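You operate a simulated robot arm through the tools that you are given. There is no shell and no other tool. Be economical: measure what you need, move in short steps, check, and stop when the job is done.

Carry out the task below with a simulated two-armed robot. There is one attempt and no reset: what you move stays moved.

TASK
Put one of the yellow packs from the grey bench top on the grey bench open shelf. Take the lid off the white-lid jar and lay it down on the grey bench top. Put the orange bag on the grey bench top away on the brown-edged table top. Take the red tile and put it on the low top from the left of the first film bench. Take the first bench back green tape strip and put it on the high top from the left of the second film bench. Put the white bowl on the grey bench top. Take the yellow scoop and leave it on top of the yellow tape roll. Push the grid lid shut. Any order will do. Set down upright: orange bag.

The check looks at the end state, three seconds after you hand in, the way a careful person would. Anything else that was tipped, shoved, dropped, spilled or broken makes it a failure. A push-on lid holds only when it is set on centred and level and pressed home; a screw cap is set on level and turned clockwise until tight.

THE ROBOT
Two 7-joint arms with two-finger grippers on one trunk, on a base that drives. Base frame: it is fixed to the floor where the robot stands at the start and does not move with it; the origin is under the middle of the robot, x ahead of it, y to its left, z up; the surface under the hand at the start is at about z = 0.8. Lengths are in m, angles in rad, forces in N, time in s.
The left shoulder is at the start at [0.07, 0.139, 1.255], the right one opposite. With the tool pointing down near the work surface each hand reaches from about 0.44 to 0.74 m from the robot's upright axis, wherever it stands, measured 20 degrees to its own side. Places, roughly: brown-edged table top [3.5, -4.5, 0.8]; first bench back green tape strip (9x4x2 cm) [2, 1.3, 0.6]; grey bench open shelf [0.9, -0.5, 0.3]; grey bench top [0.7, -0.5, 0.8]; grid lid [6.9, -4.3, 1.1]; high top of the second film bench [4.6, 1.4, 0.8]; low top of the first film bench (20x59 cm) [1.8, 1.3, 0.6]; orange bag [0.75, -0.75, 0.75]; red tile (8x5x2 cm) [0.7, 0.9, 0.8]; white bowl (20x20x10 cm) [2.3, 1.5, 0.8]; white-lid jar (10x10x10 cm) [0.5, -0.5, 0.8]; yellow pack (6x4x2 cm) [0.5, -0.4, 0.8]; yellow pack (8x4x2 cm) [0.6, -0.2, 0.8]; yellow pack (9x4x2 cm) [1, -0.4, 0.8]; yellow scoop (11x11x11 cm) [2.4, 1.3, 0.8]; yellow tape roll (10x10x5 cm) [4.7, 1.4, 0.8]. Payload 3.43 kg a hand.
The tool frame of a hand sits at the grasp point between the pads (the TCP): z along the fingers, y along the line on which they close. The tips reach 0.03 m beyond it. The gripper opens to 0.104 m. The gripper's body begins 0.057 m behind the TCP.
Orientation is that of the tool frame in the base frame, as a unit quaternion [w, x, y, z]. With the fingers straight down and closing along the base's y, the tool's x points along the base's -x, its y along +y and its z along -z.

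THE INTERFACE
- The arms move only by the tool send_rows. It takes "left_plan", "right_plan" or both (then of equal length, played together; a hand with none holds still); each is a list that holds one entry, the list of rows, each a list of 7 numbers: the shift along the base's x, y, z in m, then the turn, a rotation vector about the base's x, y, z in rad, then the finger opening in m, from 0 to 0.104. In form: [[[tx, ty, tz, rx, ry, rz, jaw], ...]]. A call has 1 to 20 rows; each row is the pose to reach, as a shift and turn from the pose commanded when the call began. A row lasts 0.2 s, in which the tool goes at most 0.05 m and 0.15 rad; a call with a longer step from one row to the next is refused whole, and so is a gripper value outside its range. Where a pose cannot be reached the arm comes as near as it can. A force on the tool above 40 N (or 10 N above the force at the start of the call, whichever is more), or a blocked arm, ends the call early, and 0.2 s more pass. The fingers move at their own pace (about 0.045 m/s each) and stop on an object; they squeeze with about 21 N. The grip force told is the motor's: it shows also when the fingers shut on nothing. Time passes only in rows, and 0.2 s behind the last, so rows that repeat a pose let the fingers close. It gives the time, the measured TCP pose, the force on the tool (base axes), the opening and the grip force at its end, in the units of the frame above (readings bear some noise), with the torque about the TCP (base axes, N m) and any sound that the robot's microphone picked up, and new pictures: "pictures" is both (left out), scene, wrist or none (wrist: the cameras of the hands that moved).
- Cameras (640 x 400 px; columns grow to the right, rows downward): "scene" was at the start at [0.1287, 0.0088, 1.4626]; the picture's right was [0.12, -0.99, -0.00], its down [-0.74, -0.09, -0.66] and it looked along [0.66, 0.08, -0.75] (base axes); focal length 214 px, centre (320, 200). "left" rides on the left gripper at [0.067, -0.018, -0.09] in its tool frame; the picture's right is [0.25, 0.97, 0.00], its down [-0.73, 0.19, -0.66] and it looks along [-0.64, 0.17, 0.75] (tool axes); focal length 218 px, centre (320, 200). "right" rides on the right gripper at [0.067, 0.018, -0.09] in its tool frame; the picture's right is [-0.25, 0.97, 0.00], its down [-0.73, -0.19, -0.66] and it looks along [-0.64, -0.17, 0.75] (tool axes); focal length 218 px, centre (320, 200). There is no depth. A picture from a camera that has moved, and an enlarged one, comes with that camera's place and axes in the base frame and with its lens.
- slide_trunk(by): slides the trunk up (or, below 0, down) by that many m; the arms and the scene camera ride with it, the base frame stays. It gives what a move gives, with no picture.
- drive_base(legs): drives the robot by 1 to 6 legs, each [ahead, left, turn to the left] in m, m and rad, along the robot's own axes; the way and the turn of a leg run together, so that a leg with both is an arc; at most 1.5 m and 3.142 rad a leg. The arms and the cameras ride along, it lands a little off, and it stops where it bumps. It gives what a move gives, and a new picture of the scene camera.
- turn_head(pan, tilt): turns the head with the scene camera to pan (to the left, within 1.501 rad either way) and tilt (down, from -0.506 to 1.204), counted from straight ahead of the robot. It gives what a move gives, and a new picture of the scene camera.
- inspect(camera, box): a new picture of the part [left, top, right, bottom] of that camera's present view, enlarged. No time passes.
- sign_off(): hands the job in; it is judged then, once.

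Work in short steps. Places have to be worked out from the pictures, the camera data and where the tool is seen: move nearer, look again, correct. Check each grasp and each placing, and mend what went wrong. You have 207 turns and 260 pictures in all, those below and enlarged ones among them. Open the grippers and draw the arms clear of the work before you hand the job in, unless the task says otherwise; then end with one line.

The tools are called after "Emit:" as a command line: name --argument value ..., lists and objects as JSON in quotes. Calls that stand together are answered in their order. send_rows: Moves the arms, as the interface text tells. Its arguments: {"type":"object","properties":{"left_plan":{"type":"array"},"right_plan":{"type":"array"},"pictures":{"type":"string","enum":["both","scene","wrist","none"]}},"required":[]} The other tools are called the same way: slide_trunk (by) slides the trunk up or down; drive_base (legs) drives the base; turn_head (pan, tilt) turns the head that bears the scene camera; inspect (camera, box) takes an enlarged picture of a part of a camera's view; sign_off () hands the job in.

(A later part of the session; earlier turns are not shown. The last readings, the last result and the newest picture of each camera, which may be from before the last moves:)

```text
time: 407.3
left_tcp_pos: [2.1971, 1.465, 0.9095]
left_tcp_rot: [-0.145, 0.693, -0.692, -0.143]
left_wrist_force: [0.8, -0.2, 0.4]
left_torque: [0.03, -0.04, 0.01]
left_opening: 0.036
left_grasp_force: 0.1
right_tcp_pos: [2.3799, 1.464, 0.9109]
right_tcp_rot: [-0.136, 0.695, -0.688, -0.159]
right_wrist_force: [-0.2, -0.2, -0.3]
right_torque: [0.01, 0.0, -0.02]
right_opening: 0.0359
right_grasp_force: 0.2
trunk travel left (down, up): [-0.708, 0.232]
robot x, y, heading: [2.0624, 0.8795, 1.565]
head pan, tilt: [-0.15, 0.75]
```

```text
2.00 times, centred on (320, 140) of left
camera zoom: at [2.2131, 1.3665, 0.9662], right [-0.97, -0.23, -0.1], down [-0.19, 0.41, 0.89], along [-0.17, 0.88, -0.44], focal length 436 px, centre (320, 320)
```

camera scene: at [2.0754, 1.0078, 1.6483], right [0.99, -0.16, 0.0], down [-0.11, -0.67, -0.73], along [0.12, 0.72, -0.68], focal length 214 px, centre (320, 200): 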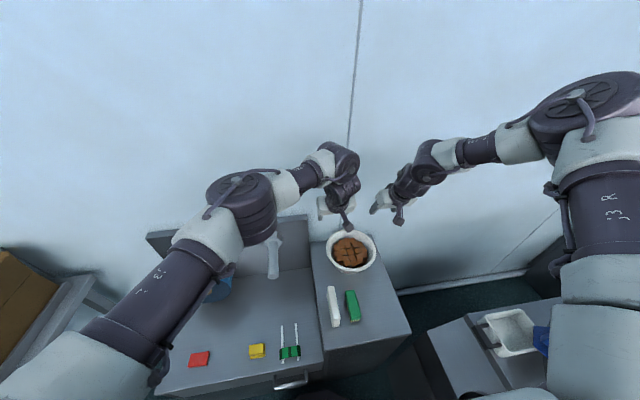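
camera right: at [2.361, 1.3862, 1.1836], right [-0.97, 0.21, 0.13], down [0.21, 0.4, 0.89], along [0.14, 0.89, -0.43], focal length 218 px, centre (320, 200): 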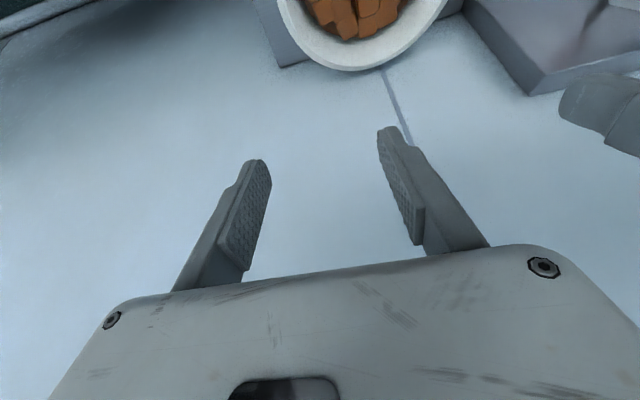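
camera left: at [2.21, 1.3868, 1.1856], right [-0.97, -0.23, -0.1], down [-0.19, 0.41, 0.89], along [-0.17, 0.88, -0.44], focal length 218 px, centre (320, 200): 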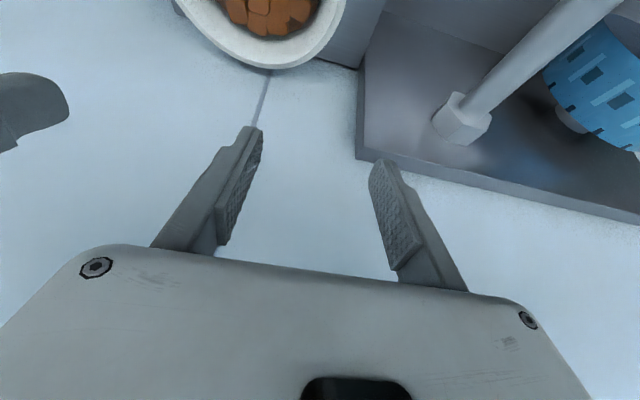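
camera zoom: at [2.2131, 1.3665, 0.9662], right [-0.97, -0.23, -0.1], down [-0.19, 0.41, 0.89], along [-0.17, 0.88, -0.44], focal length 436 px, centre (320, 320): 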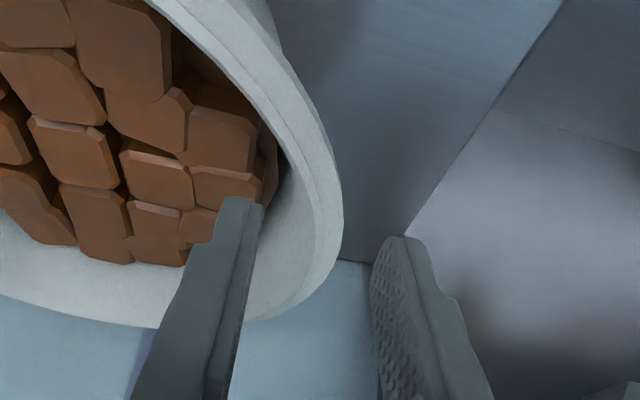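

Fingers straddle both rims. I shift each hand 3 mm outward to spare the bricks and lower 2 cm.

Emit:
send_rows --left_plan '[[[-0.004, 0, 0, 0, 0, 0, 0.036], [-0.004, 0, -0.006, 0, 0, 0, 0.036], [-0.004, 0, -0.012, 0, 0, 0, 0.036], [-0.004, 0, -0.018, 0, 0, 0, 0.036], [-0.004, 0, -0.02, 0, 0, 0, 0.036]]]' --right_plan '[[[0.003, 0, 0, 0, 0, 0, 0.036], [0.003, 0, -0.006, 0, 0, 0, 0.036], [0.003, 0, -0.012, 0, 0, 0, 0.036], [0.003, 0, -0.018, 0, 0, 0, 0.036], [0.003, 0, -0.021, 0, 0, 0, 0.036]]]' --pictures "wrist"

```text
time: 408.5
left_tcp_pos: [2.1957, 1.4647, 0.9001]
left_tcp_rot: [-0.153, 0.691, -0.691, -0.145]
left_wrist_force: [-1.7, -7.6, 23.2]
left_torque: [-0.18, -0.3, -0.09]
left_opening: 0.0299
left_grasp_force: 0.1
right_tcp_pos: [2.3819, 1.4642, 0.8919]
right_tcp_rot: [-0.138, 0.694, -0.688, -0.161]
right_wrist_force: [0.3, 0.5, 0.3]
right_torque: [-0.01, 0.02, 0.01]
right_opening: 0.0361
right_grasp_force: 0.0
trunk travel left (down, up): [-0.708, 0.232]
robot x, y, heading: [2.059, 0.8725, 1.559]
head pan, tilt: [-0.15, 0.75]
stopped in row 5 (left hand): the force on the tool passed its limit at 45 N (the readings are from after the stop); the commanded pose is now the measured one
camera right: at [2.3666, 1.3652, 0.9455], right [-0.97, 0.21, 0.13], down [0.21, 0.4, 0.89], along [0.14, 0.89, -0.43], focal length 218 px, centre (320, 200)
camera left: at [2.2117, 1.3664, 0.954], right [-0.97, -0.23, -0.11], down [-0.2, 0.39, 0.9], along [-0.16, 0.89, -0.43], focal length 218 px, centre (320, 200)
```

right: 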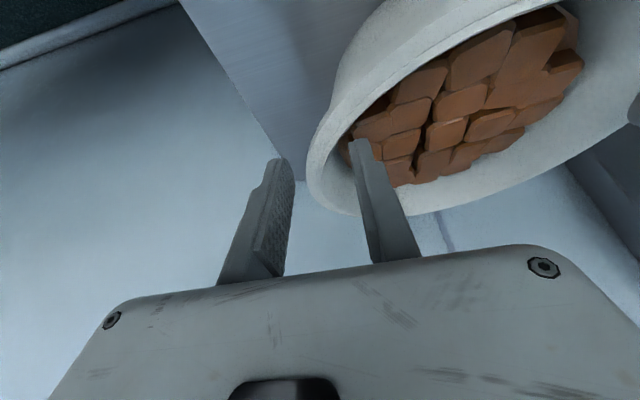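
left: 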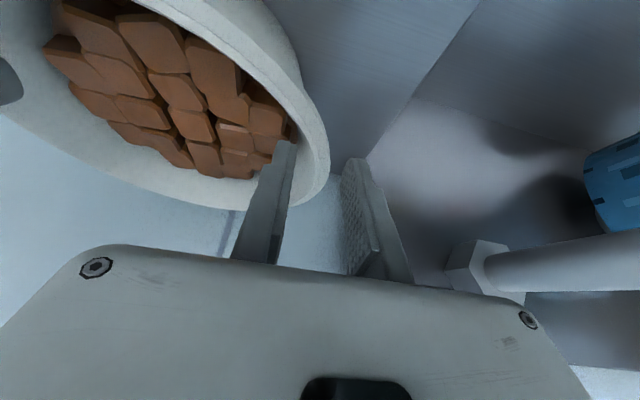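

Left finger touched a brick or the slope; its tips are ~1.5 cm below the rim, sufficient. I relieve it by 3 mm and close both grippers.

Emit:
send_rows --left_plan '[[[0, 0, 0.004, 0.01, 0, 0, 0.03], [0, 0, 0.004, 0.01, 0, 0, 0.02], [0, 0, 0.004, 0.01, 0, 0, 0.0], [0, 0, 0.004, 0.01, 0, 0, 0.0], [0, 0, 0.004, 0.01, 0, 0, 0.0], [0, 0, 0.004, 0.01, 0, 0, 0.0]]]' --right_plan '[[[0, 0, 0.002, 0, 0, 0, 0.03], [0, 0, 0.002, 0, 0, 0, 0.02], [0, 0, 0.002, 0, 0, 0, 0.0], [0, 0, 0.002, 0, 0, 0, 0.0], [0, 0, 0.002, 0, 0, 0, 0.0], [0, 0, 0.002, 0, 0, 0, 0.0]]]' --pictures "wrist"

```text
time: 409.9
left_tcp_pos: [2.1932, 1.4663, 0.8997]
left_tcp_rot: [-0.153, 0.692, -0.689, -0.149]
left_wrist_force: [0.8, -0.8, 0.2]
left_torque: [0.0, 0.0, 0.03]
left_opening: 0.0003
left_grasp_force: 21.4
right_tcp_pos: [2.3808, 1.4656, 0.8944]
right_tcp_rot: [-0.138, 0.694, -0.688, -0.162]
right_wrist_force: [-2.1, 6.5, 14.5]
right_torque: [0.05, 0.11, 0.07]
right_opening: 0.0
right_grasp_force: 20.8
trunk travel left (down, up): [-0.708, 0.232]
robot x, y, heading: [2.0621, 0.8762, 1.562]
head pan, tilt: [-0.15, 0.75]
camera right: at [2.3661, 1.3675, 0.9477], right [-0.97, 0.21, 0.13], down [0.21, 0.39, 0.89], along [0.14, 0.89, -0.43], focal length 218 px, centre (320, 200)
camera left: at [2.2098, 1.3673, 0.9544], right [-0.97, -0.23, -0.11], down [-0.2, 0.39, 0.9], along [-0.16, 0.89, -0.42], focal length 218 px, centre (320, 200)
```

right: 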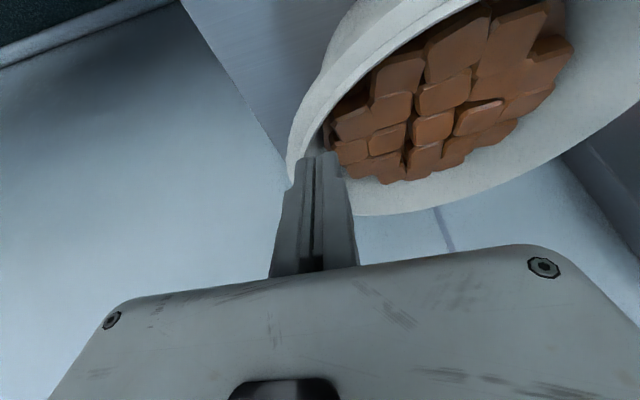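
left: 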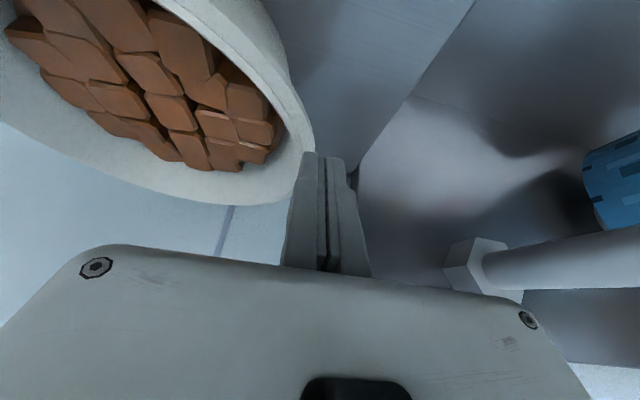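

Fingers closed above the rim: the rim is lower (≈0.867), centre (2.288,1.479). I raise, reopen, recentre, and will go about 2.5 cm lower.

Emit:
send_rows --left_plan '[[[0, 0, 0.015, 0, 0, 0, 0.0], [0, 0, 0.03, 0, 0, 0, 0.0], [0, 0.008, 0.03, 0, 0, 0, 0.031], [0.0, 0.013, 0.03, 0, 0, 0, 0.031], [0.0, 0.013, 0.03, 0, 0, 0, 0.031], [0.0, 0.013, 0.015, 0, 0, 0, 0.031], [0.0, 0.013, 0.0, 0, 0, 0, 0.031]]]' --right_plan '[[[0, 0, 0.015, 0, 0, 0, 0.0], [0, 0, 0.03, 0, 0, 0, 0.0], [0, 0.008, 0.03, 0, 0, 0, 0.034], [0.001, 0.013, 0.03, 0, 0, 0, 0.034], [0.001, 0.013, 0.03, 0, 0, 0, 0.034], [0.001, 0.013, 0.015, 0, 0, 0, 0.034], [0.001, 0.013, 0.003, 0, 0, 0, 0.034]]]' --pictures "wrist"

```text
time: 411.5
left_tcp_pos: [2.1928, 1.4808, 0.8986]
left_tcp_rot: [-0.153, 0.692, -0.69, -0.149]
left_wrist_force: [-0.1, -0.2, -0.5]
left_torque: [-0.02, 0.03, 0.0]
left_opening: 0.0317
left_grasp_force: 0.2
right_tcp_pos: [2.3829, 1.4793, 0.8952]
right_tcp_rot: [-0.137, 0.694, -0.688, -0.16]
right_wrist_force: [0.2, 0.3, 0.3]
right_torque: [-0.01, -0.05, -0.01]
right_opening: 0.0341
right_grasp_force: 0.1
trunk travel left (down, up): [-0.708, 0.232]
robot x, y, heading: [2.0597, 0.8765, 1.561]
head pan, tilt: [-0.15, 0.75]
camera right: at [2.3678, 1.3807, 0.9487], right [-0.97, 0.22, 0.13], down [0.21, 0.4, 0.89], along [0.14, 0.89, -0.43], focal length 218 px, centre (320, 200)
camera left: at [2.211, 1.3813, 0.9535], right [-0.97, -0.23, -0.11], down [-0.2, 0.39, 0.9], along [-0.16, 0.89, -0.42], focal length 218 px, centre (320, 200)
```

right: 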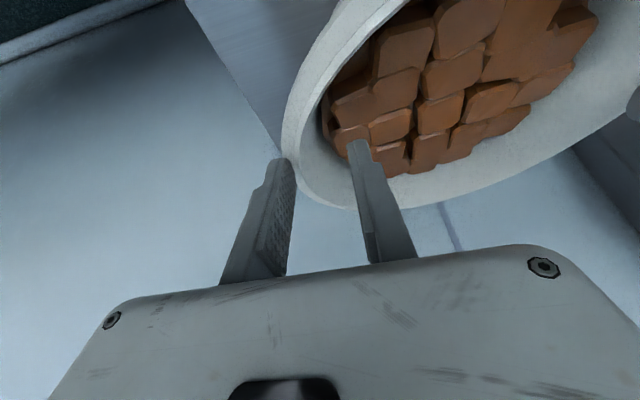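
left: 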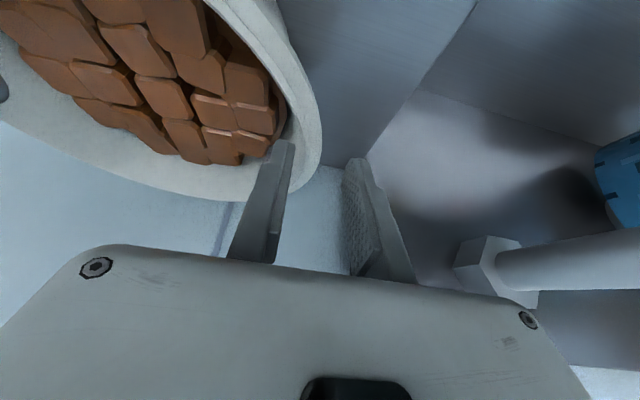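

The images show the bowl centre nearer (y≈1.46) and ~9 mm more to +x. I raise slightly, shift both hands (+0.009,-0.026), and re-inspect.

Emit:
send_rows --left_plan '[[[0, 0, 0.012, 0, 0, 0, 0.031], [0.005, -0.013, 0.012, 0, 0, 0, 0.031], [0.009, -0.026, 0.012, 0, 0, 0, 0.031], [0.009, -0.026, 0.004, 0, 0, 0, 0.031]]]' --right_plan '[[[0, 0, 0.012, 0, 0, 0, 0.034], [0.005, -0.013, 0.012, 0, 0, 0, 0.034], [0.009, -0.026, 0.012, 0, 0, 0, 0.034], [0.009, -0.026, 0.004, 0, 0, 0, 0.034]]]' --pictures "wrist"

```text
time: 412.5
left_tcp_pos: [2.2026, 1.4544, 0.9019]
left_tcp_rot: [-0.152, 0.692, -0.69, -0.148]
left_wrist_force: [0.6, -0.3, -0.7]
left_torque: [-0.04, -0.05, -0.05]
left_opening: 0.0313
left_grasp_force: 0.0
right_tcp_pos: [2.3914, 1.4524, 0.8992]
right_tcp_rot: [-0.137, 0.695, -0.688, -0.161]
right_wrist_force: [-0.4, -0.2, 1.4]
right_torque: [-0.02, -0.02, 0.04]
right_opening: 0.0332
right_grasp_force: 0.0
trunk travel left (down, up): [-0.708, 0.232]
robot x, y, heading: [2.0618, 0.8769, 1.565]
head pan, tilt: [-0.15, 0.75]
camera right: at [2.3763, 1.3548, 0.9533], right [-0.97, 0.21, 0.13], down [0.21, 0.4, 0.89], along [0.14, 0.89, -0.43], focal length 218 px, centre (320, 200)
camera left: at [2.2196, 1.3551, 0.9571], right [-0.97, -0.23, -0.11], down [-0.2, 0.39, 0.9], along [-0.16, 0.89, -0.42], focal length 218 px, centre (320, 200)
```

right: 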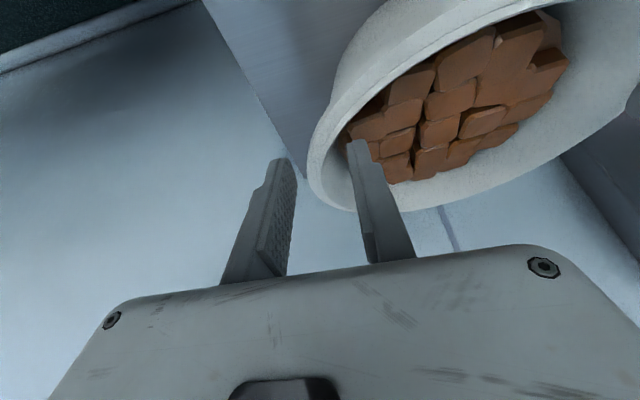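
left: 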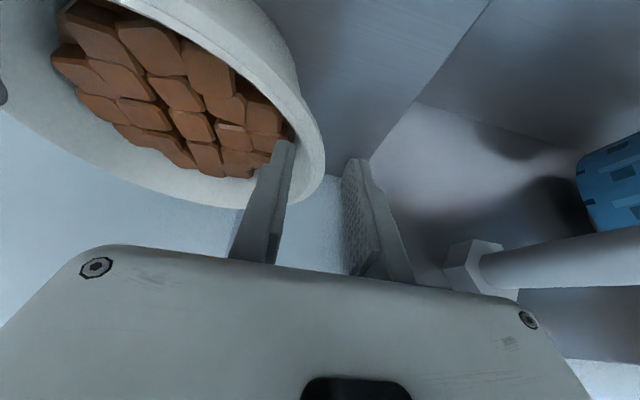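

Both rims now sit between the fingers. Lower 2.6 cm in small steps (left 3 mm outward).

Emit:
send_rows --left_plan '[[[-0.003, 0, -0.006, 0, 0, 0, 0.031], [-0.003, 0, -0.012, 0, 0, 0, 0.031], [-0.003, 0, -0.018, 0, 0, 0, 0.031], [-0.003, 0, -0.023, 0, 0, 0, 0.031], [-0.003, 0, -0.028, 0, 0, 0, 0.031]]]' --right_plan '[[[0, 0, -0.006, 0, 0, 0, 0.034], [0, 0, -0.012, 0, 0, 0, 0.034], [0, 0, -0.017, 0, 0, 0, 0.034], [0, 0, -0.021, 0, 0, 0, 0.034], [0, 0, -0.026, 0, 0, 0, 0.034]]]' --pictures "wrist"

```text
time: 413.1
left_tcp_pos: [2.202, 1.4516, 0.8972]
left_tcp_rot: [-0.158, 0.691, -0.689, -0.148]
left_wrist_force: [-3.5, -9.2, 20.6]
left_torque: [-0.23, -0.31, -0.25]
left_opening: 0.0243
left_grasp_force: 0.0
right_tcp_pos: [2.3892, 1.4542, 0.8947]
right_tcp_rot: [-0.142, 0.694, -0.686, -0.168]
right_wrist_force: [-2.0, 1.3, -0.1]
right_torque: [-0.07, -0.06, -0.02]
right_opening: 0.0347
right_grasp_force: 0.9
trunk travel left (down, up): [-0.708, 0.232]
robot x, y, heading: [2.0623, 0.8742, 1.561]
head pan, tilt: [-0.15, 0.75]
stopped in row 3 (right hand): the force on the tool passed its limit at 43 N (the readings are from after the stop); the commanded pose is now the measured one
camera right: at [2.3746, 1.3551, 0.9465], right [-0.97, 0.21, 0.14], down [0.22, 0.38, 0.9], along [0.14, 0.9, -0.42], focal length 218 px, centre (320, 200)
camera left: at [2.2183, 1.3525, 0.9502], right [-0.97, -0.23, -0.12], down [-0.2, 0.38, 0.9], along [-0.16, 0.9, -0.41], focal length 218 px, centre (320, 200)
```

right: 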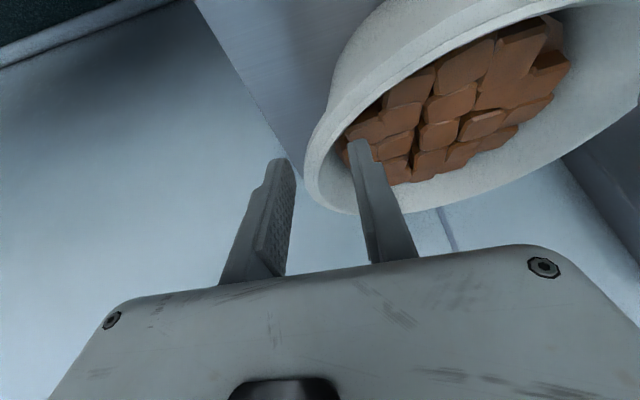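
left: 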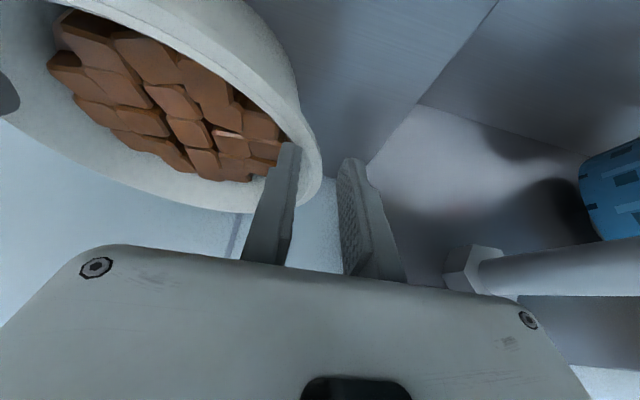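

I need to see where contact arises. Zoom from the scene camera and the left wrist.

Emit:
inspect --camera "scene" --box '[310, 150, 420, 260]'

Emit:
inspect --camera "left" --box '[220, 80, 380, 220]'

Emit:
inspect --camera "right" --box '[260, 80, 420, 220]'

```text
3.64 times, centred on (365, 205) of scene
camera zoom: at [2.0745, 1.0035, 1.4286], right [0.99, -0.16, 0.0], down [-0.11, -0.67, -0.73], along [0.12, 0.72, -0.68], focal length 780 px, centre (156, 182)
```

zoom: 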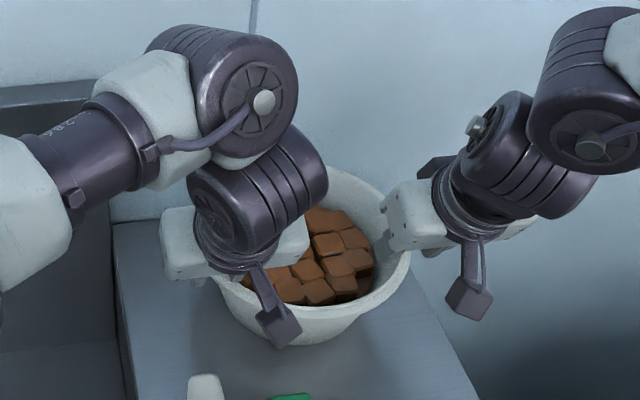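

```text
2.86 times, centred on (300, 150) of left
camera zoom: at [2.2183, 1.3525, 0.9502], right [-0.97, -0.23, -0.12], down [-0.2, 0.38, 0.9], along [-0.16, 0.9, -0.41], focal length 624 px, centre (377, 343)
```

zoom: 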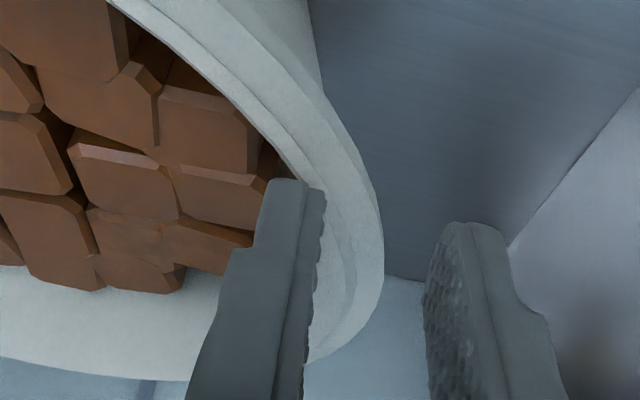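

```text
2.86 times, centred on (340, 150) of right
camera zoom: at [2.3746, 1.3551, 0.9465], right [-0.97, 0.21, 0.14], down [0.22, 0.38, 0.9], along [0.14, 0.9, -0.42], focal length 624 px, centre (263, 343)
```

zoom: 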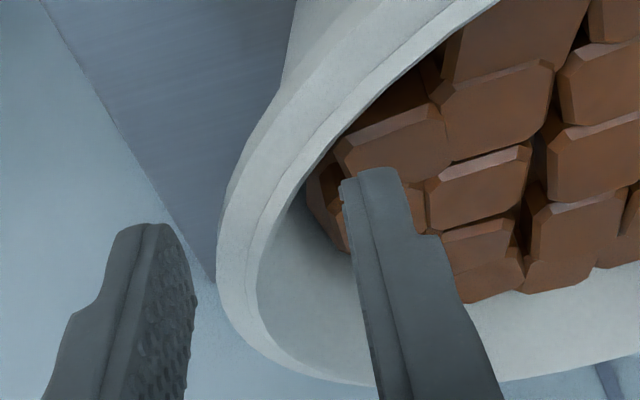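

Now it's clear: the inner fingers sit on bricks; a bit further back (+y) there's free space between bricks and wall. I raise, shift (+y 0.025/0.02), and look again.

Emit:
send_rows --left_plan '[[[0, 0, 0.012, 0.01, 0, 0, 0.031], [0.003, 0.012, 0.012, 0.01, 0, 0, 0.031], [0.006, 0.025, 0.01, 0.01, 0, 0, 0.031], [0.006, 0.025, 0.006, 0.01, 0, 0, 0.031]]]' --right_plan '[[[0, 0, 0.012, 0, 0, 0, 0.034], [0.003, 0.01, 0.012, 0, 0, 0, 0.034], [0.005, 0.022, 0.01, 0, 0, 0, 0.034], [0.005, 0.022, 0.004, 0, 0, 0, 0.034]]]' --pictures "none"

Emit:
inspect --camera "left" --box '[220, 80, 380, 220]'

Emit:
inspect --camera "right" --box '[260, 80, 420, 220]'

```text
time: 414.1
left_tcp_pos: [2.2081, 1.4805, 0.8984]
left_tcp_rot: [-0.158, 0.692, -0.688, -0.151]
left_wrist_force: [-0.8, -0.1, 0.2]
left_torque: [-0.01, -0.01, 0.03]
left_opening: 0.0312
left_grasp_force: 0.1
right_tcp_pos: [2.3955, 1.4785, 0.8962]
right_tcp_rot: [-0.141, 0.693, -0.687, -0.166]
right_wrist_force: [-0.3, -0.5, -0.4]
right_torque: [-0.04, -0.03, 0.01]
right_opening: 0.0341
right_grasp_force: 0.1
trunk travel left (down, up): [-0.708, 0.232]
robot x, y, heading: [2.0658, 0.8786, 1.565]
head pan, tilt: [-0.15, 0.75]
```

```text
2.86 times, centred on (300, 150) of left
camera zoom: at [2.224, 1.3807, 0.9519], right [-0.97, -0.23, -0.12], down [-0.2, 0.38, 0.9], along [-0.16, 0.9, -0.41], focal length 624 px, centre (377, 343)
```

zoom: 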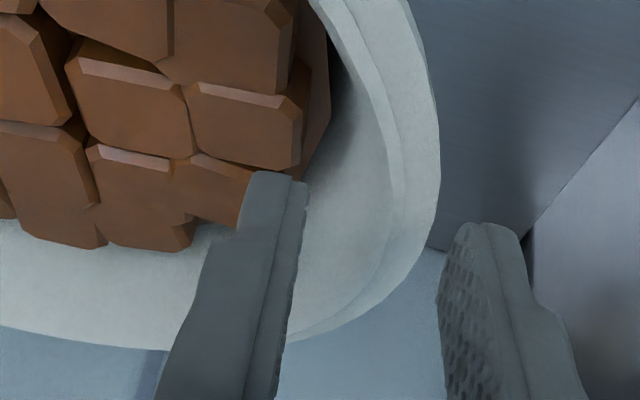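

```text
2.86 times, centred on (340, 150) of right
camera zoom: at [2.3803, 1.3803, 0.949], right [-0.97, 0.21, 0.14], down [0.22, 0.39, 0.9], along [0.14, 0.9, -0.42], focal length 624 px, centre (263, 343)
```

zoom: 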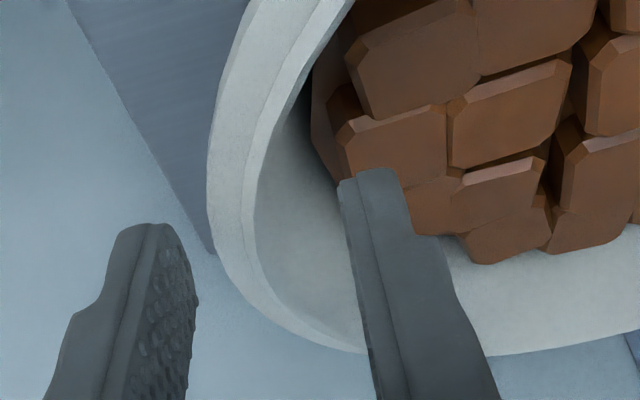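

Free wall space on both sides now. Shift left hand 8 mm outward, right hand 6.5 mm outward, +6 mm y, then lower.

Emit:
send_rows --left_plan '[[[-0.008, 0.005, 0, 0, 0, 0, 0.031], [-0.008, 0.005, -0.006, 0, 0, 0, 0.031], [-0.008, 0.005, -0.012, 0, 0, 0, 0.031], [-0.008, 0.005, -0.018, 0, 0, 0, 0.031], [-0.008, 0.005, -0.024, 0, 0, 0, 0.031]]]' --right_plan '[[[0.0065, 0.007, 0, 0, 0, 0, 0.034], [0.0065, 0.007, -0.006, 0, 0, 0, 0.034], [0.0065, 0.007, -0.012, 0, 0, 0, 0.034], [0.0065, 0.007, -0.018, 0, 0, 0, 0.034], [0.0065, 0.007, -0.022, 0, 0, 0, 0.034]]]' --pictures "none"

Emit:
inspect --camera "left" --box '[220, 80, 380, 220]'

Emit:
inspect --camera "right" --box '[260, 80, 420, 220]'

```text
time: 415.3
left_tcp_pos: [2.2005, 1.4847, 0.8759]
left_tcp_rot: [-0.16, 0.692, -0.687, -0.152]
left_wrist_force: [5.0, -1.2, 3.9]
left_torque: [-0.01, -0.19, -0.03]
left_opening: 0.0327
left_grasp_force: 2.0
right_tcp_pos: [2.4031, 1.4808, 0.882]
right_tcp_rot: [-0.14, 0.693, -0.687, -0.168]
right_wrist_force: [-2.8, 1.1, 1.2]
right_torque: [0.0, 0.07, -0.03]
right_opening: 0.0348
right_grasp_force: 1.0
right hand out of reach, approached as far as the arm can: row 4, 5
trunk travel left (down, up): [-0.708, 0.232]
robot x, y, heading: [2.0616, 0.8781, 1.563]
head pan, tilt: [-0.15, 0.75]
```

```text
2.86 times, centred on (300, 150) of left
camera zoom: at [2.2173, 1.3848, 0.9285], right [-0.97, -0.23, -0.12], down [-0.2, 0.38, 0.9], along [-0.16, 0.9, -0.41], focal length 624 px, centre (377, 343)
```

zoom: 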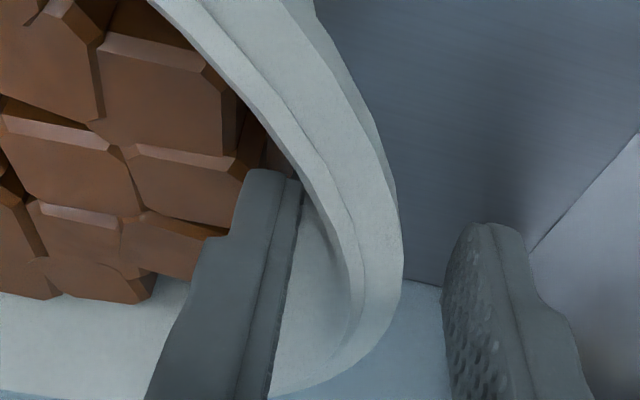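

```text
2.86 times, centred on (340, 150) of right
camera zoom: at [2.3887, 1.3816, 0.9351], right [-0.97, 0.21, 0.14], down [0.22, 0.38, 0.9], along [0.13, 0.9, -0.42], focal length 624 px, centre (263, 343)
```

zoom: 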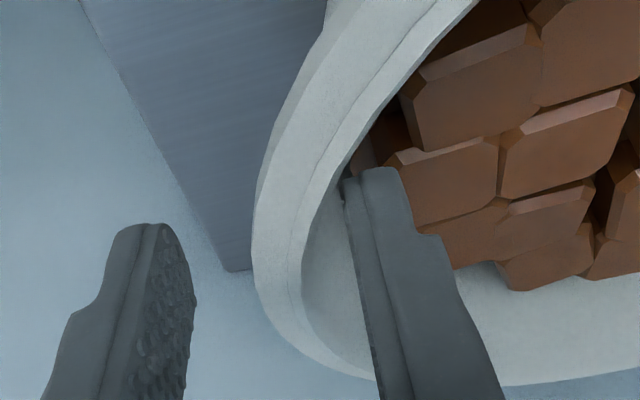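

Both finger pairs now straddle the wall below the rim. Close both grippers.

Emit:
send_rows --left_plan '[[[0, 0, 0, 0, 0, 0, 0.02], [0, 0, 0, 0, 0, 0, 0.0], [0, 0, 0, 0, 0, 0, 0.0], [0, 0, 0, 0, 0, 0, 0.0], [0, 0, 0, 0, 0, 0, 0.0]]]' --right_plan '[[[0, 0, 0, 0, 0, 0, 0.02], [0, 0, 0, 0, 0, 0, 0.0], [0, 0, 0, 0, 0, 0, 0.0], [0, 0, 0, 0, 0, 0, 0.0], [0, 0, 0, 0, 0, 0, 0.0]]]' --pictures "wrist"

```text
time: 416.1
left_tcp_pos: [2.2096, 1.481, 0.8754]
left_tcp_rot: [-0.165, 0.691, -0.689, -0.143]
left_wrist_force: [15.1, 0.7, -0.4]
left_torque: [0.01, -0.63, 0.28]
left_opening: 0.0097
left_grasp_force: 21.4
right_tcp_pos: [2.392, 1.4829, 0.8823]
right_tcp_rot: [-0.131, 0.697, -0.682, -0.177]
right_wrist_force: [-14.1, 0.9, -0.5]
right_torque: [0.11, 0.47, -0.08]
right_opening: 0.0072
right_grasp_force: 21.5
trunk travel left (down, up): [-0.708, 0.232]
robot x, y, heading: [2.0626, 0.8781, 1.567]
head pan, tilt: [-0.15, 0.75]
stopped in row 4 (left hand): the force on the tool passed its limit at 41 N (the readings are from after the stop); the commanded pose is now the measured one
camera right: at [2.3801, 1.3834, 0.9351], right [-0.97, 0.2, 0.16], down [0.23, 0.39, 0.89], along [0.11, 0.9, -0.42], focal length 218 px, centre (320, 200)
camera left: at [2.2242, 1.3825, 0.9296], right [-0.96, -0.22, -0.14], down [-0.22, 0.38, 0.9], along [-0.15, 0.9, -0.42], focal length 218 px, centre (320, 200)
```

right: 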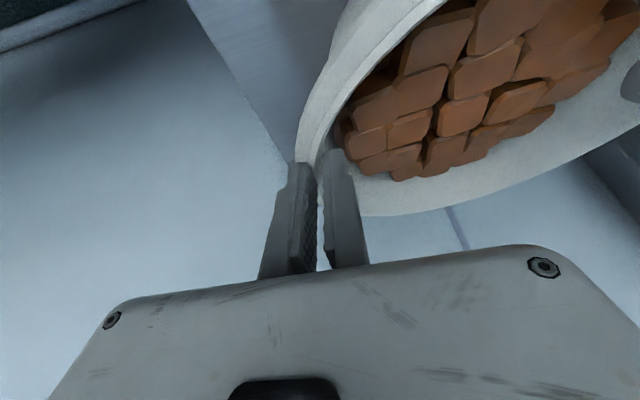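
left: 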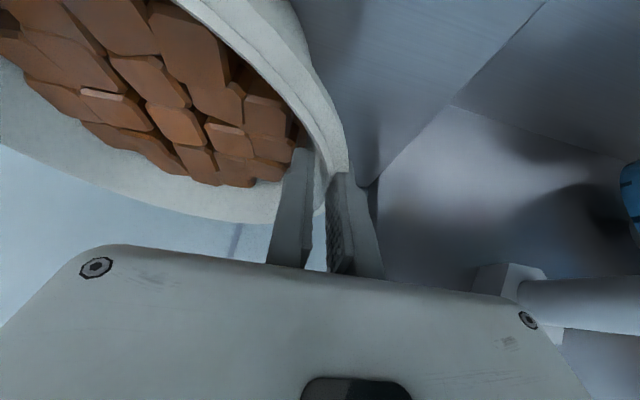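

Both hold the rim (9.7 and 7.2 mm). Lift with the trunk by 6 cm and check.

Emit:
slide_trunk --by 0.06

Emit:
inspect --camera "scene" --box '[300, 150, 430, 270]'

```text
time: 417.1
left_tcp_pos: [2.2054, 1.4839, 0.9352]
left_tcp_rot: [-0.162, 0.691, -0.689, -0.147]
left_wrist_force: [-2.0, 0.9, -6.6]
left_torque: [-0.33, 0.41, -0.19]
left_opening: 0.0072
left_grasp_force: 20.6
right_tcp_pos: [2.3961, 1.4829, 0.9423]
right_tcp_rot: [-0.135, 0.695, -0.684, -0.173]
right_wrist_force: [-0.6, 0.8, -0.3]
right_torque: [0.01, -0.04, -0.02]
right_opening: 0.0002
right_grasp_force: 20.7
trunk travel left (down, up): [-0.768, 0.172]
robot x, y, heading: [2.0611, 0.8796, 1.563]
head pan, tilt: [-0.15, 0.75]
```

```text
3.33 times, centred on (365, 210) of scene
camera zoom: at [2.0755, 1.0096, 1.4882], right [0.99, -0.16, 0.0], down [-0.11, -0.67, -0.73], along [0.11, 0.72, -0.68], focal length 715 px, centre (170, 167)
```

zoom: 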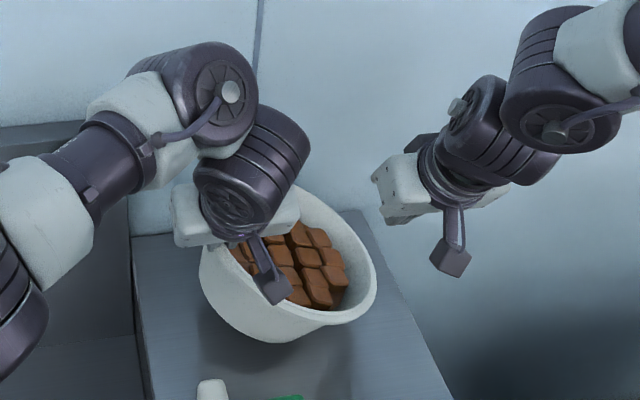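

The right slipped off; the bowl tilts in the left hand. Lower it back at once.

Emit:
slide_trunk --by -0.058

Emit:
inspect --camera "scene" --box '[300, 150, 430, 270]'

Emit:
inspect --camera "right" --box '[200, 40, 440, 240]'

```text
time: 418.1
left_tcp_pos: [2.2036, 1.4811, 0.8822]
left_tcp_rot: [-0.166, 0.69, -0.689, -0.147]
left_wrist_force: [-2.7, 1.5, 1.3]
left_torque: [0.59, -0.25, 0.44]
left_opening: 0.0088
left_grasp_force: 21.0
right_tcp_pos: [2.3935, 1.483, 0.8919]
right_tcp_rot: [-0.141, 0.695, -0.682, -0.178]
right_wrist_force: [4.9, 3.7, 36.1]
right_torque: [0.05, 0.1, -0.1]
right_opening: 0.0
right_grasp_force: 21.7
trunk travel left (down, up): [-0.71, 0.23]
robot x, y, heading: [2.0628, 0.8768, 1.563]
head pan, tilt: [-0.15, 0.75]
```

```text
3.33 times, centred on (365, 210) of scene
camera zoom: at [2.0724, 1.0037, 1.4314], right [0.99, -0.16, 0.0], down [-0.11, -0.67, -0.73], along [0.12, 0.72, -0.68], focal length 715 px, centre (170, 167)
```

zoom: 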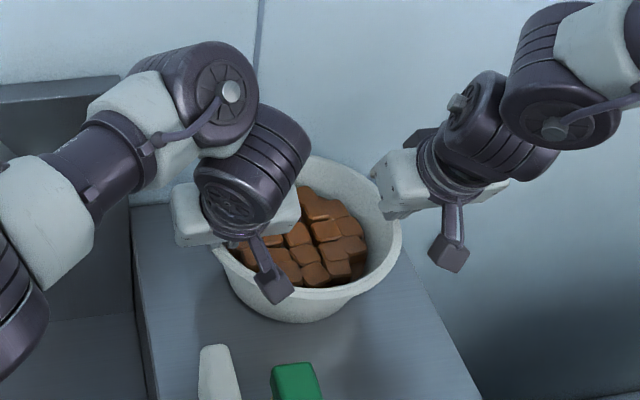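

```text
2.00 times, centred on (320, 140) of right
camera zoom: at [2.3804, 1.3828, 0.9434], right [-0.97, 0.2, 0.16], down [0.22, 0.37, 0.9], along [0.12, 0.91, -0.4], focal length 436 px, centre (320, 320)
```

zoom: 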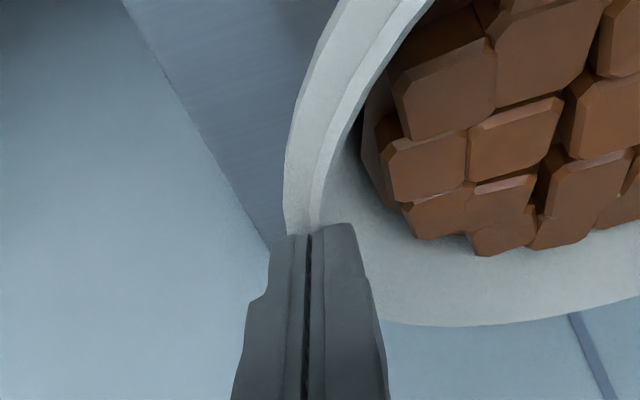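

The bowl is back upright, nothing spilled. I release, lift and re-set the right hand, with the trunk slightly lower so the right can go deeper.

Emit:
send_rows --left_plan '[[[0, 0, 0, 0, 0, 0, 0.02], [0, 0, 0, 0, 0, 0, 0.031], [0, 0, 0, 0, 0, 0, 0.031], [0, 0, 0.004, 0, 0, 0, 0.031], [0, 0, 0.008, 0, 0, 0, 0.031], [0, 0, 0.012, 0, 0, 0, 0.031]]]' --right_plan '[[[0, 0, 0.012, 0, 0, 0, 0.0], [0, 0, 0.024, 0, 0, 0, 0.02], [0.003, -0.003, 0.03, 0, 0, 0, 0.034], [0.005, -0.006, 0.03, 0, 0, 0, 0.034], [0.005, -0.006, 0.024, 0, 0, 0, 0.034], [0.005, -0.006, 0.016, 0, 0, 0, 0.034]]]' --pictures "none"

Emit:
slide_trunk --by -0.014

Emit:
inspect --camera "right" --box '[200, 40, 440, 240]'

Emit:
inspect --camera "left" --box '[200, 40, 440, 240]'

```text
time: 419.5
left_tcp_pos: [2.2052, 1.4817, 0.8894]
left_tcp_rot: [-0.163, 0.691, -0.689, -0.146]
left_wrist_force: [-0.3, 0.1, -0.1]
left_torque: [-0.02, -0.02, -0.01]
left_opening: 0.031
left_grasp_force: 0.0
right_tcp_pos: [2.4006, 1.4756, 0.9005]
right_tcp_rot: [-0.135, 0.696, -0.684, -0.174]
right_wrist_force: [0.8, 0.5, -0.2]
right_torque: [-0.01, 0.01, 0.0]
right_opening: 0.0339
right_grasp_force: 0.0
trunk travel left (down, up): [-0.71, 0.23]
robot x, y, heading: [2.0619, 0.8759, 1.56]
head pan, tilt: [-0.15, 0.75]
```

```text
time: 420.1
left_tcp_pos: [2.2048, 1.484, 0.8766]
left_tcp_rot: [-0.164, 0.691, -0.689, -0.145]
left_wrist_force: [-0.2, -0.3, -0.8]
left_torque: [0.01, 0.02, 0.01]
left_opening: 0.0311
left_grasp_force: 0.0
right_tcp_pos: [2.3998, 1.4761, 0.8881]
right_tcp_rot: [-0.135, 0.696, -0.683, -0.174]
right_wrist_force: [-2.0, 0.9, -0.3]
right_torque: [0.02, 0.05, 0.0]
right_opening: 0.0351
right_grasp_force: 1.1
trunk travel left (down, up): [-0.696, 0.244]
robot x, y, heading: [2.0597, 0.872, 1.564]
head pan, tilt: [-0.15, 0.75]
```

```text
2.00 times, centred on (320, 140) of right
camera zoom: at [2.387, 1.3767, 0.9392], right [-0.97, 0.2, 0.16], down [0.23, 0.39, 0.89], along [0.12, 0.9, -0.42], focal length 436 px, centre (320, 320)
```

zoom: 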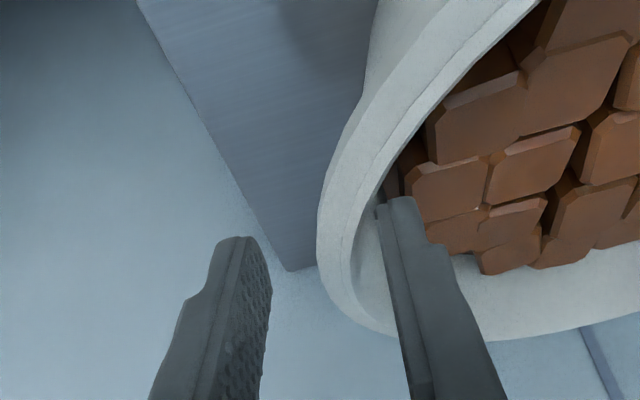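

```text
2.00 times, centred on (320, 140) of left
camera zoom: at [2.221, 1.3829, 0.9299], right [-0.97, -0.23, -0.13], down [-0.21, 0.38, 0.9], along [-0.15, 0.9, -0.41], focal length 436 px, centre (320, 320)
```

zoom: 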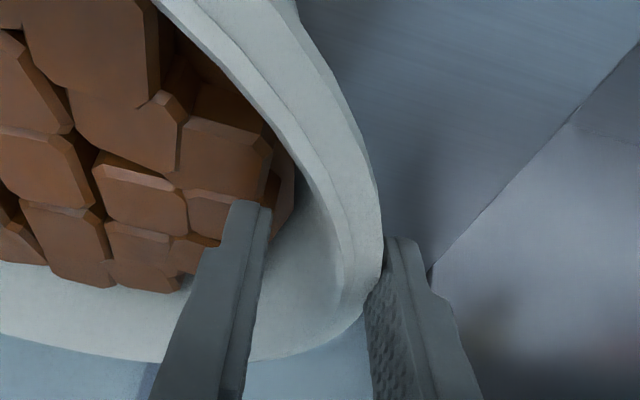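

Adjust: left 7 mm outward, right 2 mm inward and 1.6 cm lower.

Emit:
send_rows --left_plan '[[[-0.004, 0, 0, 0, 0, 0, 0.031], [-0.007, 0, 0, 0, 0, 0, 0.031], [-0.007, 0, -0.002, 0, 0, 0, 0.031], [-0.007, 0, -0.004, 0, 0, 0, 0.031]]]' --right_plan '[[[-0.002, 0, -0.004, 0, 0, 0, 0.034], [-0.002, 0, -0.008, 0, 0, 0, 0.034], [-0.002, 0, -0.012, 0, 0, 0, 0.034], [-0.002, 0, -0.016, 0, 0, 0, 0.034]]]' --pictures "none"

Emit:
inspect --camera "right" --box '[200, 40, 440, 240]'

Emit:
inspect --camera "left" --box '[200, 40, 440, 240]'

```text
time: 421.1
left_tcp_pos: [2.1972, 1.4826, 0.8714]
left_tcp_rot: [-0.164, 0.691, -0.689, -0.146]
left_wrist_force: [-0.6, -0.2, 0.5]
left_torque: [0.03, 0.02, -0.01]
left_opening: 0.0308
left_grasp_force: 0.1
right_tcp_pos: [2.3967, 1.4771, 0.8727]
right_tcp_rot: [-0.135, 0.695, -0.684, -0.175]
right_wrist_force: [-5.2, 2.5, 5.0]
right_torque: [-0.07, 0.13, -0.06]
right_opening: 0.0366
right_grasp_force: 2.7
trunk travel left (down, up): [-0.696, 0.244]
robot x, y, heading: [2.0632, 0.8736, 1.56]
head pan, tilt: [-0.15, 0.75]
```

```text
2.00 times, centred on (320, 140) of right
camera zoom: at [2.384, 1.377, 0.924], right [-0.97, 0.2, 0.16], down [0.22, 0.38, 0.9], along [0.12, 0.9, -0.42], focal length 436 px, centre (320, 320)
```

zoom: 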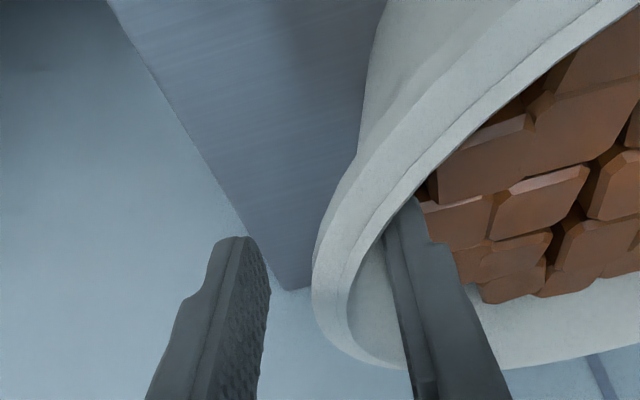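

```text
2.00 times, centred on (320, 140) of left
camera zoom: at [2.2131, 1.3826, 0.9258], right [-0.97, -0.23, -0.13], down [-0.21, 0.38, 0.9], along [-0.15, 0.9, -0.41], focal length 436 px, centre (320, 320)
```

zoom: 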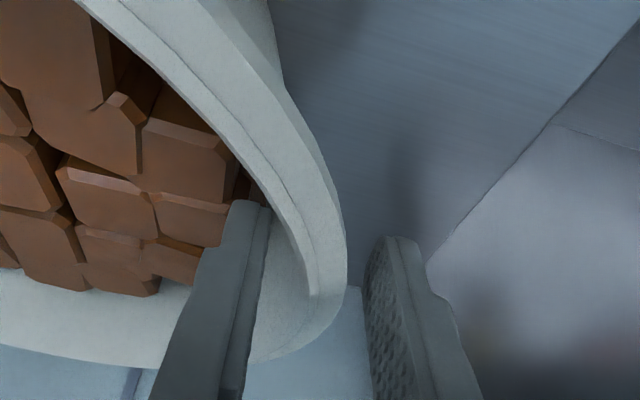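

Both are deep enough. Close again, then lift 2 cm and verify both still hold.

Emit:
send_rows --left_plan '[[[0, 0, 0, 0, 0, 0, 0.02], [0.002, 0, 0, 0, 0, 0, 0.0], [0.004, 0, 0, 0, 0, 0, 0.0], [0.004, 0, 0, 0, 0, 0, 0.0], [0.004, 0, 0, 0, 0, 0, 0.0]]]' --right_plan '[[[0, 0, 0, 0, 0, 0, 0.02], [-0.003, 0, 0, 0, 0, 0, 0.0], [-0.006, 0, 0, 0, 0, 0, 0.0], [-0.006, 0, 0, 0, 0, 0, 0.0], [-0.006, 0, 0, 0, 0, 0, 0.0]]]' --pictures "none"

Emit:
slide_trunk --by 0.015

Emit:
inspect --camera "right" --box '[200, 40, 440, 240]'

Emit:
inspect --camera "scene" --box '[300, 150, 430, 270]'

```text
time: 422.3
left_tcp_pos: [2.2075, 1.481, 0.8732]
left_tcp_rot: [0.166, -0.689, 0.691, 0.143]
left_wrist_force: [36.6, 1.2, -0.4]
left_torque: [0.37, -0.96, 0.12]
left_opening: 0.0103
left_grasp_force: 20.9
right_tcp_pos: [2.3887, 1.4767, 0.8708]
right_tcp_rot: [-0.131, 0.696, -0.683, -0.179]
right_wrist_force: [-34.7, 0.1, -0.9]
right_torque: [-0.21, 0.85, -0.02]
right_opening: 0.0105
right_grasp_force: 20.5
trunk travel left (down, up): [-0.696, 0.244]
robot x, y, heading: [2.0615, 0.8789, 1.562]
head pan, tilt: [-0.15, 0.75]
```

```text
time: 423.0
left_tcp_pos: [2.2061, 1.4816, 0.8871]
left_tcp_rot: [0.165, -0.689, 0.691, 0.144]
left_wrist_force: [28.4, -3.4, -2.3]
left_torque: [-0.14, -0.74, -0.03]
left_opening: 0.0069
left_grasp_force: 20.9
right_tcp_pos: [2.3897, 1.477, 0.8862]
right_tcp_rot: [-0.134, 0.696, -0.683, -0.179]
right_wrist_force: [-29.6, 1.2, -4.0]
right_torque: [0.05, 0.8, -0.11]
right_opening: 0.0084
right_grasp_force: 21.1
trunk travel left (down, up): [-0.711, 0.229]
robot x, y, heading: [2.0606, 0.878, 1.562]
head pan, tilt: [-0.15, 0.75]
```

```text
2.00 times, centred on (320, 140) of right
camera zoom: at [2.3779, 1.3777, 0.9387], right [-0.97, 0.2, 0.16], down [0.23, 0.38, 0.89], along [0.11, 0.9, -0.42], focal length 436 px, centre (320, 320)
```

zoom: 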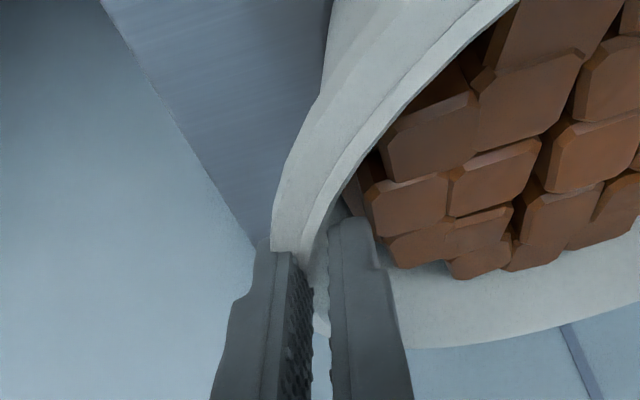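

```text
3.33 times, centred on (365, 210) of scene
camera zoom: at [2.0759, 1.0092, 1.4313], right [0.99, -0.16, 0.0], down [-0.11, -0.67, -0.73], along [0.11, 0.72, -0.68], focal length 715 px, centre (170, 167)
```

zoom: 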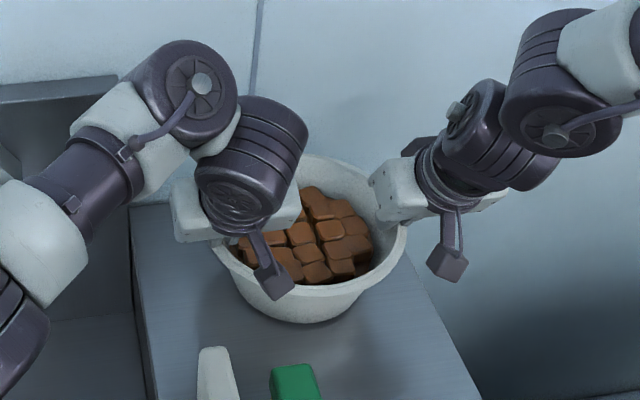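

Both still hold with shared load (−2.3/−4 N). Lift 2 cm more and check the openings.

Emit:
slide_trunk --by 0.02

Emit:
inspect --camera "scene" --box '[300, 150, 430, 270]'

```text
time: 423.6
left_tcp_pos: [2.2025, 1.4816, 0.9067]
left_tcp_rot: [-0.161, 0.691, -0.689, -0.148]
left_wrist_force: [-0.3, -0.5, 0.4]
left_torque: [0.0, 0.01, 0.0]
left_opening: 0.0002
left_grasp_force: 20.8
right_tcp_pos: [2.3973, 1.4747, 0.9054]
right_tcp_rot: [-0.136, 0.695, -0.685, -0.173]
right_wrist_force: [2.9, 0.0, -2.6]
right_torque: [-0.08, 0.31, -0.03]
right_opening: 0.0058
right_grasp_force: 21.2
trunk travel left (down, up): [-0.731, 0.209]
robot x, y, heading: [2.06, 0.8754, 1.559]
head pan, tilt: [-0.15, 0.75]
```

```text
3.33 times, centred on (365, 210) of scene
camera zoom: at [2.077, 1.0081, 1.4515], right [0.99, -0.16, 0.0], down [-0.11, -0.67, -0.73], along [0.11, 0.72, -0.68], focal length 715 px, centre (170, 167)
```

zoom: 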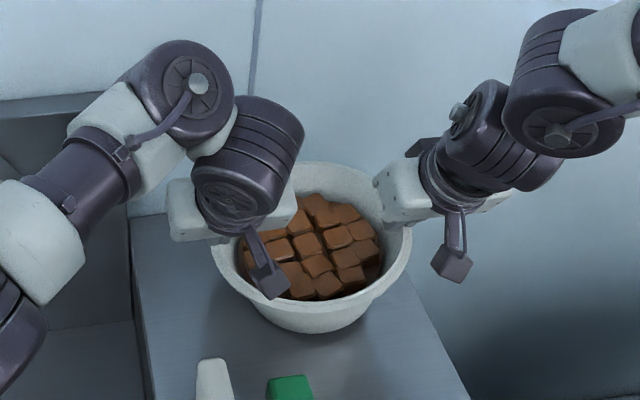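

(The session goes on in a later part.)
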